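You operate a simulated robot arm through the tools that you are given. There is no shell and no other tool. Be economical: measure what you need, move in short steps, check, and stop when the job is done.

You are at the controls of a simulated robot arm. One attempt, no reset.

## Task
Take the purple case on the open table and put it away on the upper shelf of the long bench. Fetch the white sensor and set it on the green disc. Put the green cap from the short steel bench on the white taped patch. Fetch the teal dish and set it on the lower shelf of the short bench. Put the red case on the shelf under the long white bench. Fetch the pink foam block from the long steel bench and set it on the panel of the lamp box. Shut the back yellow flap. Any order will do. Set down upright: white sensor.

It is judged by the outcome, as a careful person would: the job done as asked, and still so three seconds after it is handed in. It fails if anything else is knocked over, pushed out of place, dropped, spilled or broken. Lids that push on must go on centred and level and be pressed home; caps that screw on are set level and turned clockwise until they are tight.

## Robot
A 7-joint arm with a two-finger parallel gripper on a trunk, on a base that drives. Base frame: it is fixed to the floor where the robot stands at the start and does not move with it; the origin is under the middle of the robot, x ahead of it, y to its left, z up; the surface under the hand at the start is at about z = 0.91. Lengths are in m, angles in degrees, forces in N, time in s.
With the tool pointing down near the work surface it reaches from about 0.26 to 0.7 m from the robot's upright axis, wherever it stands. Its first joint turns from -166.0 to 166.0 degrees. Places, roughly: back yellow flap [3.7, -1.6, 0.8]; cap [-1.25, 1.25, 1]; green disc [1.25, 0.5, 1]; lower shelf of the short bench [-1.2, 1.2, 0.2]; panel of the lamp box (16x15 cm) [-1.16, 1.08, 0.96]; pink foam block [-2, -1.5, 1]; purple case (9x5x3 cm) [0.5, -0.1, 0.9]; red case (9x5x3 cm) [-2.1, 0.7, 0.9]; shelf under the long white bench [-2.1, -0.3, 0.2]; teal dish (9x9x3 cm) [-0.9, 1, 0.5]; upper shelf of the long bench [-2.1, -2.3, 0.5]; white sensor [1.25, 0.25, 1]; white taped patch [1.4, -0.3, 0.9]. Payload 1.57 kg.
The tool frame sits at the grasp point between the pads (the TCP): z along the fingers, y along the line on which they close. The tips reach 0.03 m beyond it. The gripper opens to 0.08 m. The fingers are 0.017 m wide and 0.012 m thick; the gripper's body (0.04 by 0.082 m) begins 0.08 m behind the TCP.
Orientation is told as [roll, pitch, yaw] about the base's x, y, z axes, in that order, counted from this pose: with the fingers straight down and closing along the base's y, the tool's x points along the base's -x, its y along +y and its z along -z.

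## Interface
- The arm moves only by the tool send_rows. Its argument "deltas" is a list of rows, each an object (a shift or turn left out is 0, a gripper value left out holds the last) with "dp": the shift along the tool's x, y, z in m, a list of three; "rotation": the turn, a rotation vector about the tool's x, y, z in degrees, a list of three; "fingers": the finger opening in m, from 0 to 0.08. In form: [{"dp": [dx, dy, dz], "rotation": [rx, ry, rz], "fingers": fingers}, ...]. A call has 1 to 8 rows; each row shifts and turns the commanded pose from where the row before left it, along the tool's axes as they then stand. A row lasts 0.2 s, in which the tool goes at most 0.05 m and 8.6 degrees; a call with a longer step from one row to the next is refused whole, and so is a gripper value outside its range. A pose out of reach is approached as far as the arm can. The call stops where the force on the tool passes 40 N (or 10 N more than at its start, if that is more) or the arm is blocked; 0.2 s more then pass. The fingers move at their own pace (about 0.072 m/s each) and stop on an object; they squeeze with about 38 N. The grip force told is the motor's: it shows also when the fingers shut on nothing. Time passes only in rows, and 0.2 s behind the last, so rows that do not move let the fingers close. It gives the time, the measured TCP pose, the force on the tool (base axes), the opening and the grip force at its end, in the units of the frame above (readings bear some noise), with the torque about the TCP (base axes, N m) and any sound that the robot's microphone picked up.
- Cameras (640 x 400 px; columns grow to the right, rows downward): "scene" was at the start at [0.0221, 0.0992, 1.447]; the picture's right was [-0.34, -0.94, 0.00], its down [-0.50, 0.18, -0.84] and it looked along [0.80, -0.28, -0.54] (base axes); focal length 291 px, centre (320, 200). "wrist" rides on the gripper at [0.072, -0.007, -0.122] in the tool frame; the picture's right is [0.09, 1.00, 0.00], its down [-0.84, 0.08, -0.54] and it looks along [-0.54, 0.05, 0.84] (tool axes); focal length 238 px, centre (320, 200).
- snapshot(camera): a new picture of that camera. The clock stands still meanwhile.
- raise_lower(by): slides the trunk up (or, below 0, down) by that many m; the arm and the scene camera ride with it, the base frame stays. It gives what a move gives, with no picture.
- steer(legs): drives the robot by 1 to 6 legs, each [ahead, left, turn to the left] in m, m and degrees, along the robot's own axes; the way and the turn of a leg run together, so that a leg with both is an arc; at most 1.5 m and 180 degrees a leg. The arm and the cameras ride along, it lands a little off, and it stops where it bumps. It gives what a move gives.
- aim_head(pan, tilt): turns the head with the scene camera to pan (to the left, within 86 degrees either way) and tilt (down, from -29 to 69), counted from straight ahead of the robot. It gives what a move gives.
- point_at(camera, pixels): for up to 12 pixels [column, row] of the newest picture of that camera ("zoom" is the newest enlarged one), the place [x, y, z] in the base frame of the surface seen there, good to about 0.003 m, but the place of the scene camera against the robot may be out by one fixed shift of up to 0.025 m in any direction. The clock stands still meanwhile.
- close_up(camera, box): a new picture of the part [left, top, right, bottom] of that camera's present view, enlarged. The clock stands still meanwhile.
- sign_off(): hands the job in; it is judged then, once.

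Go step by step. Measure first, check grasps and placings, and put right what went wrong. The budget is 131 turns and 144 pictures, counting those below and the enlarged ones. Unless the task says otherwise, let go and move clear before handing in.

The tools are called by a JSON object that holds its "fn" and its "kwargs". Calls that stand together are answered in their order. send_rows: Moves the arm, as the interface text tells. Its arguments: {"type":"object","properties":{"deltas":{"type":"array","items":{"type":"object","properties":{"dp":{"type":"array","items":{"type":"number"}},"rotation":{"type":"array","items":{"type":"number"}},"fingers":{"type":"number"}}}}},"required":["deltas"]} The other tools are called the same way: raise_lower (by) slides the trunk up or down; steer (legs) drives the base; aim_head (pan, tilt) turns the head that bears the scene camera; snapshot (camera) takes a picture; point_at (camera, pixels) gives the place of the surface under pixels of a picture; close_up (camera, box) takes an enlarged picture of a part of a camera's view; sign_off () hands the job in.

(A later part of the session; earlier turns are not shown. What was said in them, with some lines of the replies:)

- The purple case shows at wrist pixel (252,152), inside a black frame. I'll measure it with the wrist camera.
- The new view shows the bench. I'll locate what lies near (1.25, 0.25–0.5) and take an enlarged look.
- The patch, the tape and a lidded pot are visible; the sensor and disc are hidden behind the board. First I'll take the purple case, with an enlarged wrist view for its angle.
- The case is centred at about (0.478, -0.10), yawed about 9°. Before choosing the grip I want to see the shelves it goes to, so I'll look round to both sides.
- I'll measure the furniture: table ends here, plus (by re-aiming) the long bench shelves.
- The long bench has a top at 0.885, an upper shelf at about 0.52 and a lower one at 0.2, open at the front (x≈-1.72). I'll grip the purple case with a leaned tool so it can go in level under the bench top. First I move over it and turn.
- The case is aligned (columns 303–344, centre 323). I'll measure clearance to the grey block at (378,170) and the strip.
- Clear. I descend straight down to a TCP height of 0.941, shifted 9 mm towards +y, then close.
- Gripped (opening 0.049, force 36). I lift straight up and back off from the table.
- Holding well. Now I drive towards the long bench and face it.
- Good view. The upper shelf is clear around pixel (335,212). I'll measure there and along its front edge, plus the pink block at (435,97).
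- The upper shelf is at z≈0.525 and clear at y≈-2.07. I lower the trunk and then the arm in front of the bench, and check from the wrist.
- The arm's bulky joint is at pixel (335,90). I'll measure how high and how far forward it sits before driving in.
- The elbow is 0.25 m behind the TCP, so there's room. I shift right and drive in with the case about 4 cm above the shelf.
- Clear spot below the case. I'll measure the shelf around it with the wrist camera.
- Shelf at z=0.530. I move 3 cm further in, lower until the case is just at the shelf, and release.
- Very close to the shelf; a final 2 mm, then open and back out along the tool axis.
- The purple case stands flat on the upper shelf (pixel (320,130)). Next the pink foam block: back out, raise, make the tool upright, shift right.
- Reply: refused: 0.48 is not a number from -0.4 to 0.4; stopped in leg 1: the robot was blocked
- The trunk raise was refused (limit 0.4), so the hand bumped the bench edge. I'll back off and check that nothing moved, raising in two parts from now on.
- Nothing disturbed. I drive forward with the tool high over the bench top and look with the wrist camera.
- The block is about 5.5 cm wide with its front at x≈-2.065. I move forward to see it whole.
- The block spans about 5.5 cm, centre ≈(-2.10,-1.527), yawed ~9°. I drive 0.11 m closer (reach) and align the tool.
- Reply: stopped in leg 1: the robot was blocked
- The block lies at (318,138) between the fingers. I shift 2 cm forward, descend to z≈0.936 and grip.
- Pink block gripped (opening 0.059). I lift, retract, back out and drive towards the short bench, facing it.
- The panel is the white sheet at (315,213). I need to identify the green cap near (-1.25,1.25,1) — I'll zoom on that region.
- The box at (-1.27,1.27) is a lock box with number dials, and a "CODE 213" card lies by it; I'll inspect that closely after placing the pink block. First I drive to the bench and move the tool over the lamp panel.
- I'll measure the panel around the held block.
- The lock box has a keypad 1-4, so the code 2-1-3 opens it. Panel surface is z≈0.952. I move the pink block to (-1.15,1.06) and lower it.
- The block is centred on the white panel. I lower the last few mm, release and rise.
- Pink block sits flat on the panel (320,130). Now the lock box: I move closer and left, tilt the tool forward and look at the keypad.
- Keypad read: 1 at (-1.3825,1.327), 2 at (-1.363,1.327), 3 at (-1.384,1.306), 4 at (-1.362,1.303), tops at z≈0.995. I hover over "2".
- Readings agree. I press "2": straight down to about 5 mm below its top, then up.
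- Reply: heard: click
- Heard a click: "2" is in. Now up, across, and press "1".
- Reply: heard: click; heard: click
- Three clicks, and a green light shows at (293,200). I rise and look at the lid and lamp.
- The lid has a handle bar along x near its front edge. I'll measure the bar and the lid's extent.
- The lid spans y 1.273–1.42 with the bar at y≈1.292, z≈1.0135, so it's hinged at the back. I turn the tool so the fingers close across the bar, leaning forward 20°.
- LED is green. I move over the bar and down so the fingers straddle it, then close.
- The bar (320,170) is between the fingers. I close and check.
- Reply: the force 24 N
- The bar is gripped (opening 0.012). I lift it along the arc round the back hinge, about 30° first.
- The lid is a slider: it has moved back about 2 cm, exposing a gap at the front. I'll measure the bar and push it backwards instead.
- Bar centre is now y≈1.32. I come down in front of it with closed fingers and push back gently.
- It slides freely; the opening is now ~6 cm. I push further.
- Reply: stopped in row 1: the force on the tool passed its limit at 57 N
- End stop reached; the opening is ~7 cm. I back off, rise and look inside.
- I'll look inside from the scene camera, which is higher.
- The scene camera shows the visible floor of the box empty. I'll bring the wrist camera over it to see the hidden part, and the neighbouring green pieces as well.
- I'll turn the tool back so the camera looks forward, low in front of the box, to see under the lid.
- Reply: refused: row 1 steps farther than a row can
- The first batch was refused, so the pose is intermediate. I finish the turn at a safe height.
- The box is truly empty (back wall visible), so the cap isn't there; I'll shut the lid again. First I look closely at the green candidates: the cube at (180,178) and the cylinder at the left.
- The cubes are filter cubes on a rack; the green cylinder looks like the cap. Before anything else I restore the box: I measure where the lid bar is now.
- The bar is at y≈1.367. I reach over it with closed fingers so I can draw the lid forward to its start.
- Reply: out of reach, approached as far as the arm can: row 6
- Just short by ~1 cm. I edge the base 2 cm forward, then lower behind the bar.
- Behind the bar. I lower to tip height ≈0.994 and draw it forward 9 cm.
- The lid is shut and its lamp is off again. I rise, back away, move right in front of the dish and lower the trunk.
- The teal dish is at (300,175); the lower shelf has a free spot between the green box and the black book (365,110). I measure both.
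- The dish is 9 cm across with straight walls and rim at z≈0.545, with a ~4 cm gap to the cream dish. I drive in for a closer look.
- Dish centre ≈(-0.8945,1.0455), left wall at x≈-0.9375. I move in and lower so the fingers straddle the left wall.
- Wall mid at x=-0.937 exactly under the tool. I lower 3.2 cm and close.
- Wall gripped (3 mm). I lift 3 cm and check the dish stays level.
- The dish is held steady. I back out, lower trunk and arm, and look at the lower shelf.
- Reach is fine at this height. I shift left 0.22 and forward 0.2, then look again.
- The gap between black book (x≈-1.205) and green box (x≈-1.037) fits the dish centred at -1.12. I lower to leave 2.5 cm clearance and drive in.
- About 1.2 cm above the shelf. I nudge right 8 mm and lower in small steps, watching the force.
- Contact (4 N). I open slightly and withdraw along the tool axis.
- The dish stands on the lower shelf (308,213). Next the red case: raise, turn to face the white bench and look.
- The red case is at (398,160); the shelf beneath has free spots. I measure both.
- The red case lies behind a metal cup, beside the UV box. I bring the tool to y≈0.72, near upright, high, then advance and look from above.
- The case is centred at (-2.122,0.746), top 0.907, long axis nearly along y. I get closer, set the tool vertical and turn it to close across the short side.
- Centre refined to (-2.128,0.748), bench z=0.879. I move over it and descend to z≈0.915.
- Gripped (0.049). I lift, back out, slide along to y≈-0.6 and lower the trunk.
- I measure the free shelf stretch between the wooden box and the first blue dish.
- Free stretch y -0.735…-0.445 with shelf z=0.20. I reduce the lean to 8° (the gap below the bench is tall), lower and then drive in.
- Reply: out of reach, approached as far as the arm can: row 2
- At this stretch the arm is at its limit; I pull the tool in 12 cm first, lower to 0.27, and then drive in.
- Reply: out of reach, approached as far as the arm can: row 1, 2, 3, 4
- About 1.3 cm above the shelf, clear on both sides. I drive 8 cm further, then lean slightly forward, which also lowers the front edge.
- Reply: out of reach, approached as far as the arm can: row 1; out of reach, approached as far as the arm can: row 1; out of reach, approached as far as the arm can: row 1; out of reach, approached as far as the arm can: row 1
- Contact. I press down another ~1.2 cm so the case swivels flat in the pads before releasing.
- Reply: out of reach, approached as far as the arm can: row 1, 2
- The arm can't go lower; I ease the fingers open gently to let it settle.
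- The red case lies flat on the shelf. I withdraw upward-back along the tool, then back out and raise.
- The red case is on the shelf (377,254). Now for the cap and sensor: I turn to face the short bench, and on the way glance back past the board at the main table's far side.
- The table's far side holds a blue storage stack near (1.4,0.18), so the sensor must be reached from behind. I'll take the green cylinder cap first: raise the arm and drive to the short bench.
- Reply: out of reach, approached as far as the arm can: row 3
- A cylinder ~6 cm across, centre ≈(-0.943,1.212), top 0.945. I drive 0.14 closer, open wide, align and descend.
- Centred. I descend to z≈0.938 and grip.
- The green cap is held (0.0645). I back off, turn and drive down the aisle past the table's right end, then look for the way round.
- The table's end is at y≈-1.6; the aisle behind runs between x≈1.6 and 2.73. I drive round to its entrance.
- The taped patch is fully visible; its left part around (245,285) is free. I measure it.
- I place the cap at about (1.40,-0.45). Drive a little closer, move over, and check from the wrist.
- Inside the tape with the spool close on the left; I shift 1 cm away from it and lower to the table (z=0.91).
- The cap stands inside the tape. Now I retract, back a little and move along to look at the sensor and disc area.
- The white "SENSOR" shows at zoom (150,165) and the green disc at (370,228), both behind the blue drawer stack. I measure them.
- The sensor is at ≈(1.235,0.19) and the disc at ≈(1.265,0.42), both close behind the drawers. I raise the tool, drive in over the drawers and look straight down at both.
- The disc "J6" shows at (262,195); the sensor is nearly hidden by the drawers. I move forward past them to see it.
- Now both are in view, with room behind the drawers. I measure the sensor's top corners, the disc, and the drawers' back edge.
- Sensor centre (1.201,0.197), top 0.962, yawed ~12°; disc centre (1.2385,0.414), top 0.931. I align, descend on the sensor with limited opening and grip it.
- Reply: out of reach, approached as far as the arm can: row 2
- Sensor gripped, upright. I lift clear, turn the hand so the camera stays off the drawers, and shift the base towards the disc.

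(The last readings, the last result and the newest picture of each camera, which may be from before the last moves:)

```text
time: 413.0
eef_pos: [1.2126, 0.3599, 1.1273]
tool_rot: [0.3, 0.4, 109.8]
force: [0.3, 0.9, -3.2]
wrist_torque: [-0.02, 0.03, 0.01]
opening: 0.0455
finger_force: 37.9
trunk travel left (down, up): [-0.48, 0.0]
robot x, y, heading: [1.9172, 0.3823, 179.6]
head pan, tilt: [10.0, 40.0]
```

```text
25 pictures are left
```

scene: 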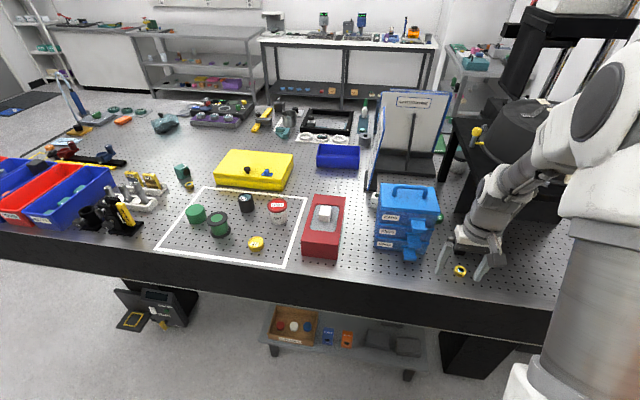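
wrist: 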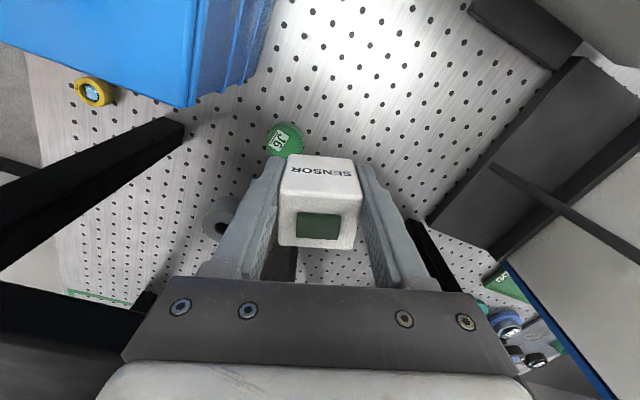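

The disc is at (283,137). I move over it and descend to about 2 cm above, checking alignment.

{"fn": "send_rows", "kwargs": {"deltas": [{"dp": [-0.0157, -0.0213, 0]}, {"dp": [-0.0157, -0.0213, 0]}, {"dp": [0, 0, 0.045]}, {"dp": [0, 0, 0.045]}, {"dp": [0, 0, 0.045]}, {"dp": [0, 0, 0.01]}, {"dp": [0, 0, 0]}]}}

{"fn": "snapshot", "kwargs": {"camera": "wrist"}}

{"fn": "point_at", "kwargs": {"camera": "wrist", "pixels": [[300, 150], [270, 160], [320, 148], [300, 140], [345, 160], [290, 130], [330, 140], [320, 165]]}}

```text
time: 413.7
eef_pos: [1.2408, 0.4026, 1.115]
tool_rot: [0.9, 0.1, 109.6]
force: [5.1, -1.4, 7.2]
wrist_torque: [0.57, 0.3, -0.22]
opening: 0.0455
finger_force: 38.1
trunk travel left (down, up): [-0.48, 0.0]
robot x, y, heading: [1.9184, 0.3801, 179.7]
head pan, tilt: [10.0, 40.0]
stopped in row 3: the force on the tool passed its limit at 53 N (the readings are from after the stop); the commanded pose is now the measured one
```

```text
24 pictures are left
```

wrist: 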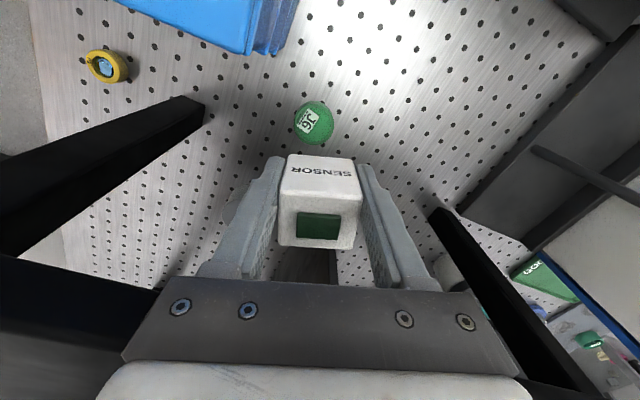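

```text
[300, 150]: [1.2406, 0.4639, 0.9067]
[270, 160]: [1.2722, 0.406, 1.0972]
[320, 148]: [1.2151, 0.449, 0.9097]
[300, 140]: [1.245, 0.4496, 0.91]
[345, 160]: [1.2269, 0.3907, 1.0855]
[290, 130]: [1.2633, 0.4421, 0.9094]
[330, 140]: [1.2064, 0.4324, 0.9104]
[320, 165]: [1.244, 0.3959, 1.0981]
```

The gripper body touched the edge of the black platform beside the disc. I rise, step away, turn square and lean the hand 20° away from it, then come down again short of contact.

{"fn": "send_rows", "kwargs": {"deltas": [{"dp": [0, 0, -0.025]}, {"dp": [0.0376, 0.0136, 0]}, {"rotation": [0, 0, 6.6]}, {"rotation": [0, 0, 6.6]}, {"rotation": [0, 0, 6.6]}, {"rotation": [0, -6.7, 0]}, {"rotation": [0, -6.7, 0]}, {"rotation": [0, -6.7, 0]}]}}

{"fn": "send_rows", "kwargs": {"deltas": [{"dp": [0.0171, 0, 0.0465]}, {"dp": [0.0171, 0, 0.0465]}, {"dp": [-0.029, 0.0023, 0.0105]}, {"dp": [0.0154, 0, 0.0423]}, {"dp": [0, 0, 0]}]}}

{"fn": "snapshot", "kwargs": {"camera": "wrist"}}

{"fn": "point_at", "kwargs": {"camera": "wrist", "pixels": [[320, 130], [300, 135], [340, 135], [320, 110], [320, 145], [285, 150], [355, 150]]}}

```text
time: 415.5
eef_pos: [1.2428, 0.3648, 1.1378]
tool_rot: [0.7, -19.8, 89.6]
force: [-1.1, -0.6, -2.2]
wrist_torque: [-0.02, -0.01, -0.06]
opening: 0.0458
finger_force: 37.7
trunk travel left (down, up): [-0.48, 0.0]
robot x, y, heading: [1.9182, 0.3825, 179.6]
head pan, tilt: [10.0, 40.0]
```

```text
time: 416.7
eef_pos: [1.2363, 0.3928, 0.9956]
tool_rot: [0.7, -19.8, 89.7]
force: [0.0, -0.5, -2.8]
wrist_torque: [-0.04, 0.0, 0.0]
opening: 0.0458
finger_force: 38.2
trunk travel left (down, up): [-0.48, 0.0]
robot x, y, heading: [1.9176, 0.3839, 179.6]
head pan, tilt: [10.0, 40.0]
```

```text
23 pictures are left
```

wrist: 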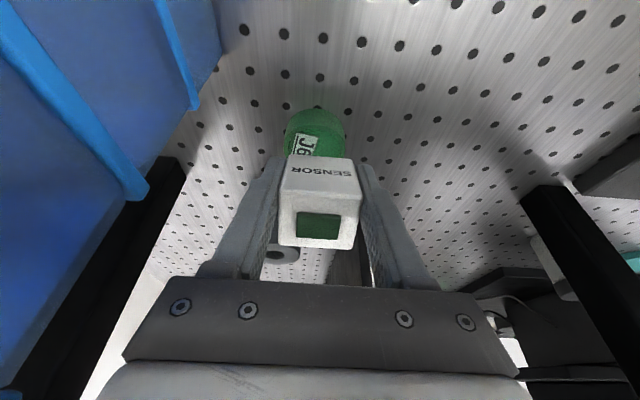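

```text
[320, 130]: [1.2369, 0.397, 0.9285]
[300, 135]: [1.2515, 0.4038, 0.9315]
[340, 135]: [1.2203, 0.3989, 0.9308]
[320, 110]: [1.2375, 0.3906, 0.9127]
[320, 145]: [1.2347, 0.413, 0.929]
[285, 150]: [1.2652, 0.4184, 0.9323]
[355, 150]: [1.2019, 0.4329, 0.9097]
```

Disc aligned ahead of the sensor. I ease the lean to 13°, lower onto the disc with a light press so it seats, release and withdraw.

{"fn": "send_rows", "kwargs": {"deltas": [{"dp": [0.0, -0.002, 0], "rotation": [0, 7, 0]}, {"dp": [0.004, 0, 0.0171]}, {"dp": [0.0007, 0, 0.0029]}, {"dp": [0.0007, 0, 0.0029]}, {"dp": [0.0007, 0, 0.0029]}, {"dp": [0, 0, 0]}]}}

{"fn": "send_rows", "kwargs": {"deltas": [{"fingers": 0.049}, {"fingers": 0.052}, {"fingers": 0.062}, {"dp": [0, 0, 0]}, {"dp": [0, 0, -0.03]}, {"dp": [0, 0, -0.045]}, {"dp": [0, 0, 0]}]}}

{"fn": "snapshot", "kwargs": {"camera": "wrist"}}

```text
time: 418.1
eef_pos: [1.2387, 0.3943, 0.9666]
tool_rot: [0.7, -12.9, 89.8]
force: [-0.4, 0.0, -0.1]
wrist_torque: [-0.05, -0.03, 0.0]
opening: 0.0458
finger_force: 37.9
trunk travel left (down, up): [-0.48, 0.0]
robot x, y, heading: [1.9201, 0.3787, 179.6]
head pan, tilt: [10.0, 40.0]
```

```text
time: 419.7
eef_pos: [1.2414, 0.3762, 1.0406]
tool_rot: [0.7, -12.8, 89.7]
force: [0.0, -0.5, 0.4]
wrist_torque: [0.03, 0.01, -0.01]
opening: 0.062
finger_force: 0.1
trunk travel left (down, up): [-0.48, 0.0]
robot x, y, heading: [1.9159, 0.3817, 180.0]
head pan, tilt: [10.0, 40.0]
```

```text
22 pictures are left
```

wrist: 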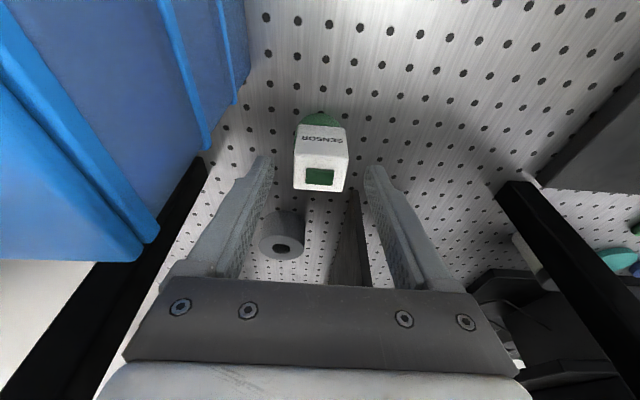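

The sensor stands upright on the green disc. Last job, the yellow flap: I rise, drive down the aisle and round to the enclosure's end, and look.

{"fn": "send_rows", "kwargs": {"deltas": [{"dp": [-0.01, 0, -0.043]}, {"dp": [-0.01, 0, -0.043]}, {"dp": [-0.01, 0, -0.043]}, {"dp": [-0.01, 0, -0.043]}, {"dp": [0, -0.045, 0], "fingers": 0}, {"dp": [0, -0.045, 0]}, {"dp": [0, -0.045, 0]}]}}

{"fn": "steer", "kwargs": {"legs": [[-0.2, 0, 0], [0, 1.45, 0], [0, 1.2, 0], [0, 0, -180], [0.8, 0, 0]]}}

{"fn": "aim_head", "kwargs": {"pan": 42, "tilt": 28}}

{"fn": "snapshot", "kwargs": {"camera": "scene"}}

{"fn": "point_at", "kwargs": {"camera": "scene", "pixels": [[320, 200], [250, 200], [390, 200], [320, 150], [250, 150], [390, 150], [320, 250], [250, 250], [390, 250], [460, 200], [180, 200], [320, 100]]}}

```text
time: 421.3
eef_pos: [1.3772, 0.3791, 1.2144]
tool_rot: [0.9, -12.9, 89.7]
force: [-0.8, 0.0, -0.5]
wrist_torque: [0.01, -0.01, -0.01]
opening: 0.0001
finger_force: 21.6
trunk travel left (down, up): [-0.48, 0.0]
robot x, y, heading: [1.9186, 0.3791, 179.7]
head pan, tilt: [10.0, 40.0]
```

```text
time: 458.3
eef_pos: [3.4441, -2.3517, 1.2154]
tool_rot: [0.7, -12.8, -91.9]
force: [0.1, -0.3, -0.9]
wrist_torque: [-0.01, 0.0, 0.02]
opening: 0.0
finger_force: 21.1
trunk travel left (down, up): [-0.48, 0.0]
robot x, y, heading: [2.9043, -2.3378, -1.9]
head pan, tilt: [10.0, 40.0]
```

```text
time: 459.2
eef_pos: [3.4446, -2.3518, 1.215]
tool_rot: [0.7, -12.9, -91.9]
force: [0.1, 0.5, 0.0]
wrist_torque: [0.0, 0.02, 0.0]
opening: 0.0003
finger_force: 21.4
trunk travel left (down, up): [-0.48, 0.0]
robot x, y, heading: [2.9021, -2.339, -1.9]
head pan, tilt: [42.0, 28.0]
```

```text
21 pictures are left
```

scene: 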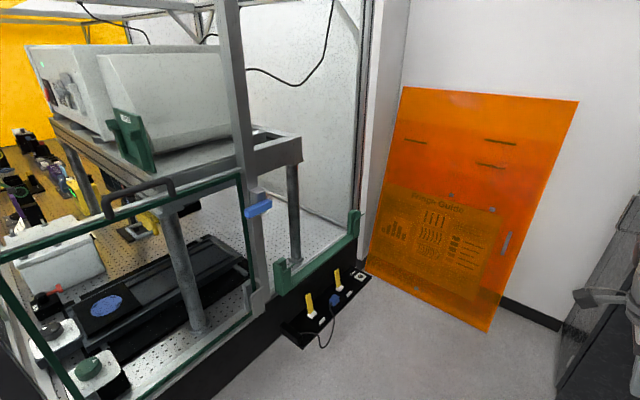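

```text
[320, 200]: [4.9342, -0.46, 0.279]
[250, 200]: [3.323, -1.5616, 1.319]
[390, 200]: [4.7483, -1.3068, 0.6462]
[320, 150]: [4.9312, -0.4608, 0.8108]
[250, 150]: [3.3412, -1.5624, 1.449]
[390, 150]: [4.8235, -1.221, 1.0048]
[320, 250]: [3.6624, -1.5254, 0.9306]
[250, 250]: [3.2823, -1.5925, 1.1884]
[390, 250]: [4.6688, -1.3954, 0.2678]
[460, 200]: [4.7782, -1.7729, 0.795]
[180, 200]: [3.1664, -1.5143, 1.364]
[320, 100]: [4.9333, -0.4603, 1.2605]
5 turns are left
```

Two small yellow flaps stand up on the black ledge at (311,306) and (339,280); the back one is the farther. I zoom in and measure it.

{"fn": "close_up", "kwargs": {"camera": "scene", "box": [275, 250, 385, 355]}}

{"fn": "point_at", "kwargs": {"camera": "scene", "pixels": [[336, 271], [339, 280], [341, 288], [308, 297], [311, 306], [314, 315], [333, 300], [350, 290], [362, 274], [300, 330], [325, 318], [345, 305]]}}

```text
3.81 times, centred on (330, 302) of scene
```

zoom: 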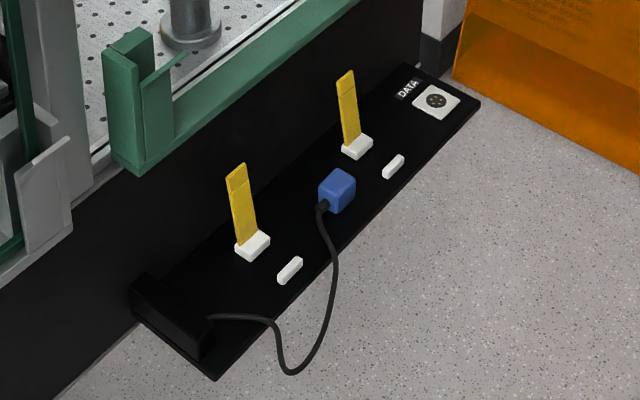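

```text
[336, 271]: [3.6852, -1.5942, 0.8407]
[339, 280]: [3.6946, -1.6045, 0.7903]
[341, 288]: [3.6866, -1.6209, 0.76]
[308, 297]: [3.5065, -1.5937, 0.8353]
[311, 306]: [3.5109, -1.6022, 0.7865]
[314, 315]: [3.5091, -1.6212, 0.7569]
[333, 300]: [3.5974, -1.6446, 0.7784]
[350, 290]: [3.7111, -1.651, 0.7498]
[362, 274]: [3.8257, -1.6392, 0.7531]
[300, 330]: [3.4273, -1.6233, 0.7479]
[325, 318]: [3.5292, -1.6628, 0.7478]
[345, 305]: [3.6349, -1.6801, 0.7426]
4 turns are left
```

The back flap stands on its hinge at ≈(3.67,-1.61,0.765), about 8 cm tall, and folds outward onto the small white catch. I drive in front of it, turn the tool to close along x, lower and look.

{"fn": "steer", "kwargs": {"legs": [[0, 0, 92], [0, -0.7, 0], [0.07, 0, 0]]}}

{"fn": "send_rows", "kwargs": {"deltas": [{"rotation": [0, 6.4, 0]}, {"rotation": [0, 6.4, 0]}, {"rotation": [0, 0, -8.2]}, {"rotation": [0, 0, -8.2]}, {"rotation": [0, 0, -8.2]}, {"rotation": [0, 0, -8.2]}, {"rotation": [0, 0, -8.2]}, {"rotation": [0, 0, -8.2]}]}}

{"fn": "send_rows", "kwargs": {"deltas": [{"rotation": [0, 0, -8.2]}, {"rotation": [0, 0, -8.2]}, {"rotation": [0, 0, -8.2]}, {"rotation": [0, 0, -8.2]}, {"rotation": [0, 0, -8.0]}, {"dp": [0, 0, 0.045]}, {"dp": [0, 0, 0.045]}, {"dp": [0, 0, 0.045]}]}}

{"fn": "send_rows", "kwargs": {"deltas": [{"dp": [0, 0, 0.045]}, {"dp": [0, 0, 0.045]}, {"dp": [0, 0, 0.04]}, {"dp": [0, 0, 0]}]}}

{"fn": "snapshot", "kwargs": {"camera": "wrist"}}

{"fn": "point_at", "kwargs": {"camera": "wrist", "pixels": [[262, 250], [262, 235], [262, 220], [265, 205], [250, 240], [275, 240], [250, 215], [275, 215], [240, 230], [285, 230], [262, 190], [262, 265]]}}

```text
time: 470.8
eef_pos: [3.6185, -1.7451, 1.2137]
tool_rot: [0.6, -12.8, -1.1]
force: [-0.1, 0.3, -0.3]
wrist_torque: [-0.01, -0.01, 0.0]
opening: 0.0
finger_force: 21.0
trunk travel left (down, up): [-0.48, 0.0]
robot x, y, heading: [3.6088, -2.2828, 89.0]
head pan, tilt: [42.0, 28.0]
```

```text
time: 472.6
eef_pos: [3.6199, -1.7442, 1.2149]
tool_rot: [0.4, -0.4, 48.4]
force: [0.5, 0.0, -0.6]
wrist_torque: [-0.04, -0.02, -0.02]
opening: 0.0
finger_force: 21.1
trunk travel left (down, up): [-0.48, 0.0]
robot x, y, heading: [3.6122, -2.2838, 89.1]
head pan, tilt: [42.0, 28.0]
```

```text
time: 474.4
eef_pos: [3.6171, -1.742, 1.0818]
tool_rot: [0.1, -0.6, 89.2]
force: [0.0, -0.5, -0.3]
wrist_torque: [-0.02, 0.0, -0.02]
opening: 0.0
finger_force: 21.3
trunk travel left (down, up): [-0.48, 0.0]
robot x, y, heading: [3.6101, -2.2806, 89.1]
head pan, tilt: [42.0, 28.0]
```

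```text
time: 475.4
eef_pos: [3.6195, -1.7403, 0.95]
tool_rot: [0.0, -0.6, 89.2]
force: [0.3, 0.5, -0.5]
wrist_torque: [0.01, -0.03, -0.03]
opening: 0.0
finger_force: 21.1
trunk travel left (down, up): [-0.48, 0.0]
robot x, y, heading: [3.6123, -2.282, 88.8]
head pan, tilt: [42.0, 28.0]
```

```text
19 pictures are left
```

wrist: 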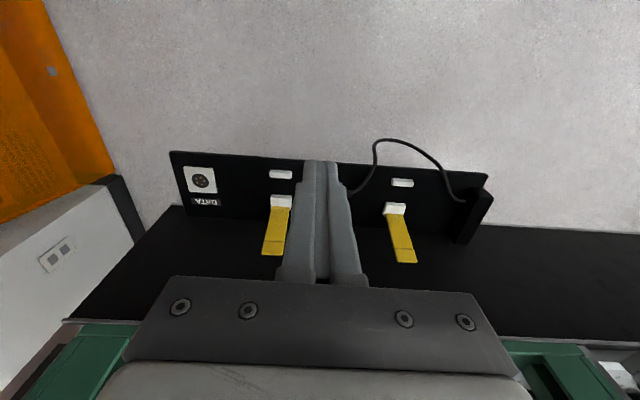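

```text
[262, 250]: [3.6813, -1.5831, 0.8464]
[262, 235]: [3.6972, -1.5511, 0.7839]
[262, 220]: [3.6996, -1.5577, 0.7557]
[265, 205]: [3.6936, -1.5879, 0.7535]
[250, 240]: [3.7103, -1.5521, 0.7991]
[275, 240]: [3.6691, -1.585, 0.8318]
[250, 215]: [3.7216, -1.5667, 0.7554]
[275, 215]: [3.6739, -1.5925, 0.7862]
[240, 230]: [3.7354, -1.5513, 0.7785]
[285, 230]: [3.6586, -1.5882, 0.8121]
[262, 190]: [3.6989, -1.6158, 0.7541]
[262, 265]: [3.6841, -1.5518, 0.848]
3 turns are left
```

Precise readings now: flap centre x≈3.671, top (y -1.583, z 0.846), hinge ≈(y -1.607, z 0.762), wall at y -1.551. I pinch its top by the edges, swing it outward and down along its arc, release, and press it home.

{"fn": "send_rows", "kwargs": {"deltas": [{"dp": [0, -0.0493, 0], "fingers": 0.045}, {"dp": [-0.0389, 0, 0]}, {"dp": [-0.0389, 0, 0]}, {"dp": [-0.0389, 0, 0]}, {"dp": [-0.0389, 0, 0]}, {"dp": [0, 0, 0.045]}, {"dp": [0, 0, 0.043]}, {"dp": [0, 0, 0]}]}}

{"fn": "send_rows", "kwargs": {"deltas": [{"fingers": 0.0}, {"dp": [0, 0, 0]}, {"dp": [0, 0, 0]}, {"dp": [0.021, 0, -0.003]}, {"dp": [0.027, 0, 0.005]}, {"dp": [0.024, 0, 0.0135]}, {"dp": [0.017, 0, 0.021]}, {"dp": [0.008, 0, 0.0195]}]}}

{"fn": "send_rows", "kwargs": {"deltas": [{"dp": [0.002, 0, 0.012]}, {"dp": [0, 0, 0]}, {"fingers": 0.04}, {"dp": [0, 0, 0]}, {"dp": [0, 0, -0.04]}, {"dp": [-0.02, 0, 0], "fingers": 0}, {"dp": [0, 0, 0]}, {"dp": [0, 0, 0]}]}}

{"fn": "send_rows", "kwargs": {"deltas": [{"dp": [0, 0, 0.02]}, {"dp": [0, 0, 0.01]}, {"dp": [0, 0, 0.006]}, {"dp": [0, 0, 0.004]}, {"dp": [0, 0, 0]}]}}

{"fn": "send_rows", "kwargs": {"deltas": [{"dp": [0, 0, -0.04]}, {"dp": [0, 0, -0.045]}, {"dp": [0.04, 0, 0]}, {"dp": [0.04, 0, -0.01]}, {"dp": [0, 0.045, 0]}, {"dp": [0, 0, 0]}]}}

{"fn": "snapshot", "kwargs": {"camera": "wrist"}}

{"fn": "close_up", "kwargs": {"camera": "wrist", "box": [160, 110, 480, 310]}}

```text
time: 476.7
eef_pos: [3.6716, -1.5997, 0.9469]
tool_rot: [0.1, 1.2, 89.6]
force: [-0.2, -10.0, 3.7]
wrist_torque: [0.21, 0.13, 0.31]
opening: 0.045
finger_force: 0.5
trunk travel left (down, up): [-0.48, 0.0]
robot x, y, heading: [3.6125, -2.2857, 88.9]
head pan, tilt: [42.0, 28.0]
stopped in row 6: the force on the tool passed its limit at 74 N (the readings are from after the stop); the commanded pose is now the measured one
```

```text
time: 478.5
eef_pos: [3.6726, -1.6973, 0.8923]
tool_rot: [0.0, 0.9, 89.5]
force: [0.1, 0.1, 0.3]
wrist_torque: [0.0, 0.02, 0.01]
opening: 0.0
finger_force: 21.5
trunk travel left (down, up): [-0.48, 0.0]
robot x, y, heading: [3.6103, -2.2854, 89.1]
head pan, tilt: [42.0, 28.0]
```

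```text
time: 480.3
eef_pos: [3.6716, -1.676, 0.921]
tool_rot: [0.1, 1.0, 89.6]
force: [-0.5, 0.1, -0.1]
wrist_torque: [-0.01, -0.01, 0.0]
opening: 0.0
finger_force: 21.1
trunk travel left (down, up): [-0.48, 0.0]
robot x, y, heading: [3.6095, -2.2822, 88.9]
head pan, tilt: [42.0, 28.0]
```

```text
time: 481.5
eef_pos: [3.6699, -1.6781, 0.8797]
tool_rot: [0.1, 0.9, 89.6]
force: [0.5, 0.4, 0.1]
wrist_torque: [0.0, 0.02, -0.02]
opening: 0.0
finger_force: 21.4
trunk travel left (down, up): [-0.48, 0.0]
robot x, y, heading: [3.6092, -2.2832, 88.8]
head pan, tilt: [42.0, 28.0]
```

```text
time: 482.9
eef_pos: [3.6261, -1.7555, 0.9762]
tool_rot: [0.0, 0.9, 89.5]
force: [0.5, 1.3, 0.2]
wrist_torque: [-0.03, 0.01, 0.02]
opening: 0.0
finger_force: 21.5
trunk travel left (down, up): [-0.48, 0.0]
robot x, y, heading: [3.6109, -2.2844, 88.9]
head pan, tilt: [42.0, 28.0]
```

```text
18 pictures are left
```

wrist: 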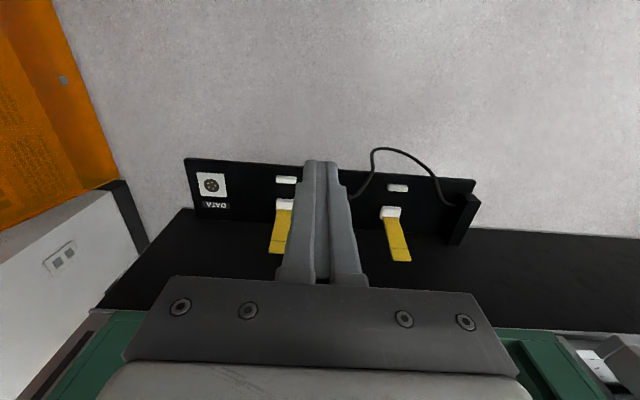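

```text
2.00 times, centred on (320, 210) of wrist
2 turns are left
```

zoom: 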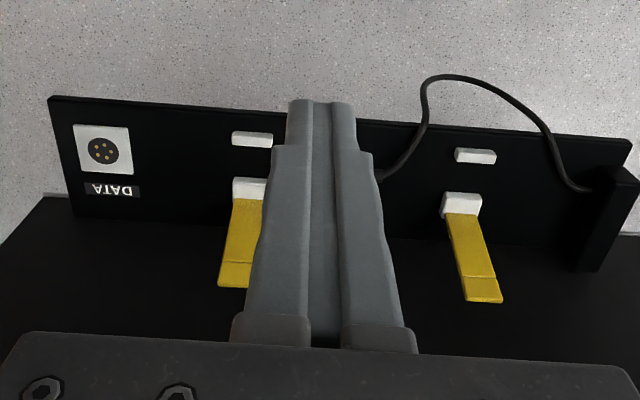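

The hand struck the enclosure rail before the pinch, so the flap is still up. I repeat with the hand leaned 35° away from the rail: pinch and swing, then a hooking sweep as backup, then press down and withdraw.

{"fn": "send_rows", "kwargs": {"deltas": [{"rotation": [0, -7.18, 0], "fingers": 0.045}, {"rotation": [0, -7.18, 0]}, {"rotation": [0, -7.18, 0]}, {"rotation": [0, -7.18, 0]}, {"rotation": [0, -7.18, 0]}, {"dp": [0, -0.0447, 0]}, {"dp": [0, 0, 0]}]}}

{"fn": "send_rows", "kwargs": {"deltas": [{"dp": [-0.0195, 0, 0.0314]}, {"dp": [-0.0195, 0, 0.0314]}, {"dp": [-0.0195, 0, 0.0314]}, {"dp": [0, 0, 0.045]}, {"dp": [0, 0, 0.045]}, {"dp": [0, 0, 0.01]}, {"dp": [0, 0, 0]}]}}

{"fn": "send_rows", "kwargs": {"deltas": [{"fingers": 0}, {"dp": [0, 0, 0]}, {"dp": [0, 0, 0]}, {"dp": [0.0155, 0, -0.0145]}, {"dp": [0.0242, 0, -0.0113]}, {"dp": [0.0266, 0, -0.0023]}, {"dp": [0.0258, 0, 0.0068]}, {"dp": [0.017, 0, 0.0108]}]}}

{"fn": "send_rows", "kwargs": {"deltas": [{"fingers": 0.035}, {"dp": [0, 0, 0]}, {"dp": [0, 0, -0.04]}, {"dp": [-0.0195, 0, -0.0278], "fingers": 0}, {"dp": [-0.0195, 0, -0.0278]}, {"dp": [-0.0195, 0, -0.0278]}, {"dp": [0, 0, 0]}]}}

{"fn": "send_rows", "kwargs": {"deltas": [{"dp": [-0.0356, 0, 0.0249]}, {"dp": [-0.0356, 0, 0.0249]}, {"dp": [-0.0356, 0, 0.0249]}, {"dp": [0.0214, 0, 0.0305]}, {"dp": [0.0214, 0, 0.0305]}, {"dp": [0, 0, 0]}]}}

{"fn": "send_rows", "kwargs": {"deltas": [{"dp": [0.0155, 0, -0.0145]}, {"dp": [0.0242, 0, -0.0113]}, {"dp": [0.0266, 0, -0.0023]}, {"dp": [0.0258, 0, 0.0068]}, {"dp": [0, 0, 0]}]}}

{"fn": "send_rows", "kwargs": {"deltas": [{"dp": [-0.0172, 0, -0.0246]}, {"dp": [0.0172, 0, 0.0246]}, {"dp": [0.0115, 0, 0.0164]}, {"dp": [0.0058, 0, 0.0082]}, {"dp": [0.004, 0, 0.0057]}, {"dp": [0, 0, 0]}]}}

{"fn": "send_rows", "kwargs": {"deltas": [{"dp": [0, 0, -0.04]}, {"dp": [0, 0, -0.045]}, {"dp": [0, 0, -0.045]}, {"dp": [0, 0, 0]}]}}

{"fn": "snapshot", "kwargs": {"camera": "wrist"}}

```text
time: 484.5
eef_pos: [3.6699, -1.7565, 0.9768]
tool_rot: [0.2, -35.0, 89.6]
force: [-0.3, 1.0, 0.0]
wrist_torque: [0.02, 0.04, 0.0]
opening: 0.0451
finger_force: 0.1
trunk travel left (down, up): [-0.48, 0.0]
robot x, y, heading: [3.6113, -2.2855, 88.5]
head pan, tilt: [42.0, 28.0]
```

```text
time: 486.1
eef_pos: [3.6694, -1.5987, 0.8507]
tool_rot: [0.1, -34.8, 89.5]
force: [0.8, 0.2, -0.1]
wrist_torque: [0.0, 0.02, 0.01]
opening: 0.0451
finger_force: 0.0
trunk travel left (down, up): [-0.48, 0.0]
robot x, y, heading: [3.6122, -2.2794, 89.1]
head pan, tilt: [42.0, 28.0]
```

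```text
time: 487.9
eef_pos: [3.6708, -1.6951, 0.7967]
tool_rot: [0.2, -34.9, 89.5]
force: [-0.2, 0.2, -0.9]
wrist_torque: [0.03, -0.02, 0.0]
opening: 0.0001
finger_force: 21.0
trunk travel left (down, up): [-0.48, 0.0]
robot x, y, heading: [3.6119, -2.282, 89.0]
head pan, tilt: [42.0, 28.0]
```

```text
time: 489.5
eef_pos: [3.6718, -1.7159, 0.9332]
tool_rot: [0.1, -34.9, 89.6]
force: [0.3, 0.0, 0.5]
wrist_torque: [0.02, -0.03, 0.01]
opening: 0.0
finger_force: 21.3
trunk travel left (down, up): [-0.48, 0.0]
robot x, y, heading: [3.6146, -2.2837, 89.4]
head pan, tilt: [42.0, 28.0]
```

```text
time: 490.9
eef_pos: [3.6711, -1.5853, 0.856]
tool_rot: [0.1, -34.9, 89.6]
force: [-0.4, -0.9, -0.1]
wrist_torque: [0.0, -0.04, 0.0]
opening: 0.0
finger_force: 21.4
trunk travel left (down, up): [-0.48, 0.0]
robot x, y, heading: [3.6131, -2.2822, 89.2]
head pan, tilt: [42.0, 28.0]
```

```text
time: 492.1
eef_pos: [3.6732, -1.6752, 0.8215]
tool_rot: [0.0, -35.0, 89.5]
force: [0.5, 0.0, -0.3]
wrist_torque: [0.0, -0.02, -0.02]
opening: 0.0002
finger_force: 21.4
trunk travel left (down, up): [-0.48, 0.0]
robot x, y, heading: [3.6129, -2.2827, 89.0]
head pan, tilt: [42.0, 28.0]
```

```text
time: 493.1
eef_pos: [3.6717, -1.6692, 0.7989]
tool_rot: [0.0, -36.1, 89.6]
force: [-0.3, -8.2, 24.2]
wrist_torque: [0.07, 0.03, 0.04]
opening: 0.0001
finger_force: 21.8
trunk travel left (down, up): [-0.48, 0.0]
robot x, y, heading: [3.615, -2.2835, 89.2]
head pan, tilt: [42.0, 28.0]
stopped in row 5: the force on the tool passed its limit at 48 N (the readings are from after the stop); the commanded pose is now the measured one
```

```text
time: 494.1
eef_pos: [3.6725, -1.7461, 0.9003]
tool_rot: [0.1, -35.4, 89.6]
force: [-0.3, -0.7, 0.0]
wrist_torque: [-0.06, -0.01, 0.0]
opening: 0.0
finger_force: 21.3
trunk travel left (down, up): [-0.48, 0.0]
robot x, y, heading: [3.6108, -2.2842, 89.0]
head pan, tilt: [42.0, 28.0]
```

```text
16 pictures are left
1 turns are left
```

wrist: 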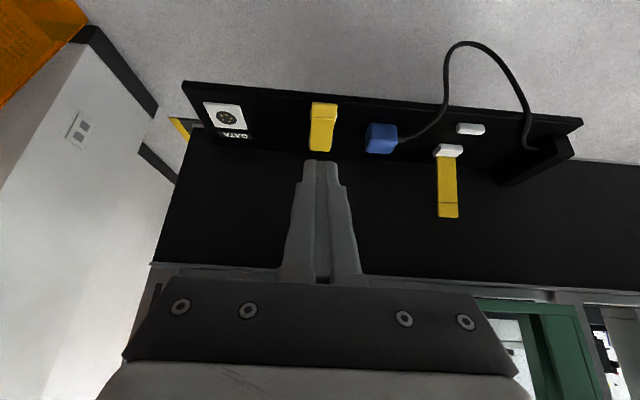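

The last picture shows the back yellow flap lying shut across its catch at (323,127), with the front flap and the blue plug beside it not disturbed. All seven jobs have been carried out and the hand is clear; one doubt remains, whether the green cylinder I set on the taped patch is the cap that was meant, since it stood about 0.3 m from the rough place given. I hand in.

{"fn": "sign_off", "kwargs": {}}

```text
The job is handed in.
```

I handed the job in with all seven tasks carried out. I'm not certain I moved the right cap.

- **Green cap:** I put the green cylinder from the short bench inside the white tape. It stood about 0.3 m from the place given for the cap. I chose it because nothing else on that bench looked like a cap. The nearest green object to the given place was a small filter cube.
- **Lock box:** The place given for the cap is where the lock box stands, so I opened the box with the code card beside it (213). It was empty. I slid the lid shut again and its light went off.
- **Purple case:** It lies flat on the upper shelf of the long bench.
- **Pink foam block:** It is on the panel of the lamp box.
- **Teal dish:** It is on the lower shelf of the short bench.
- **Red case:** It lies flat on the shelf under the long white bench. It tipped the last 2–3 cm onto the shelf when I let go.
- **White sensor:** It stands upright on the green disc.
- **Back yellow flap:** It is folded down over its catch. I pressed it down but heard no click.

**Bumps:** The hand or base bumped furniture four times: the long bench twice, the black platform by the disc, and the enclosure rail by the flaps. I saw nothing moved in the pictures I took afterwards, but I did not inspect each spot closely.
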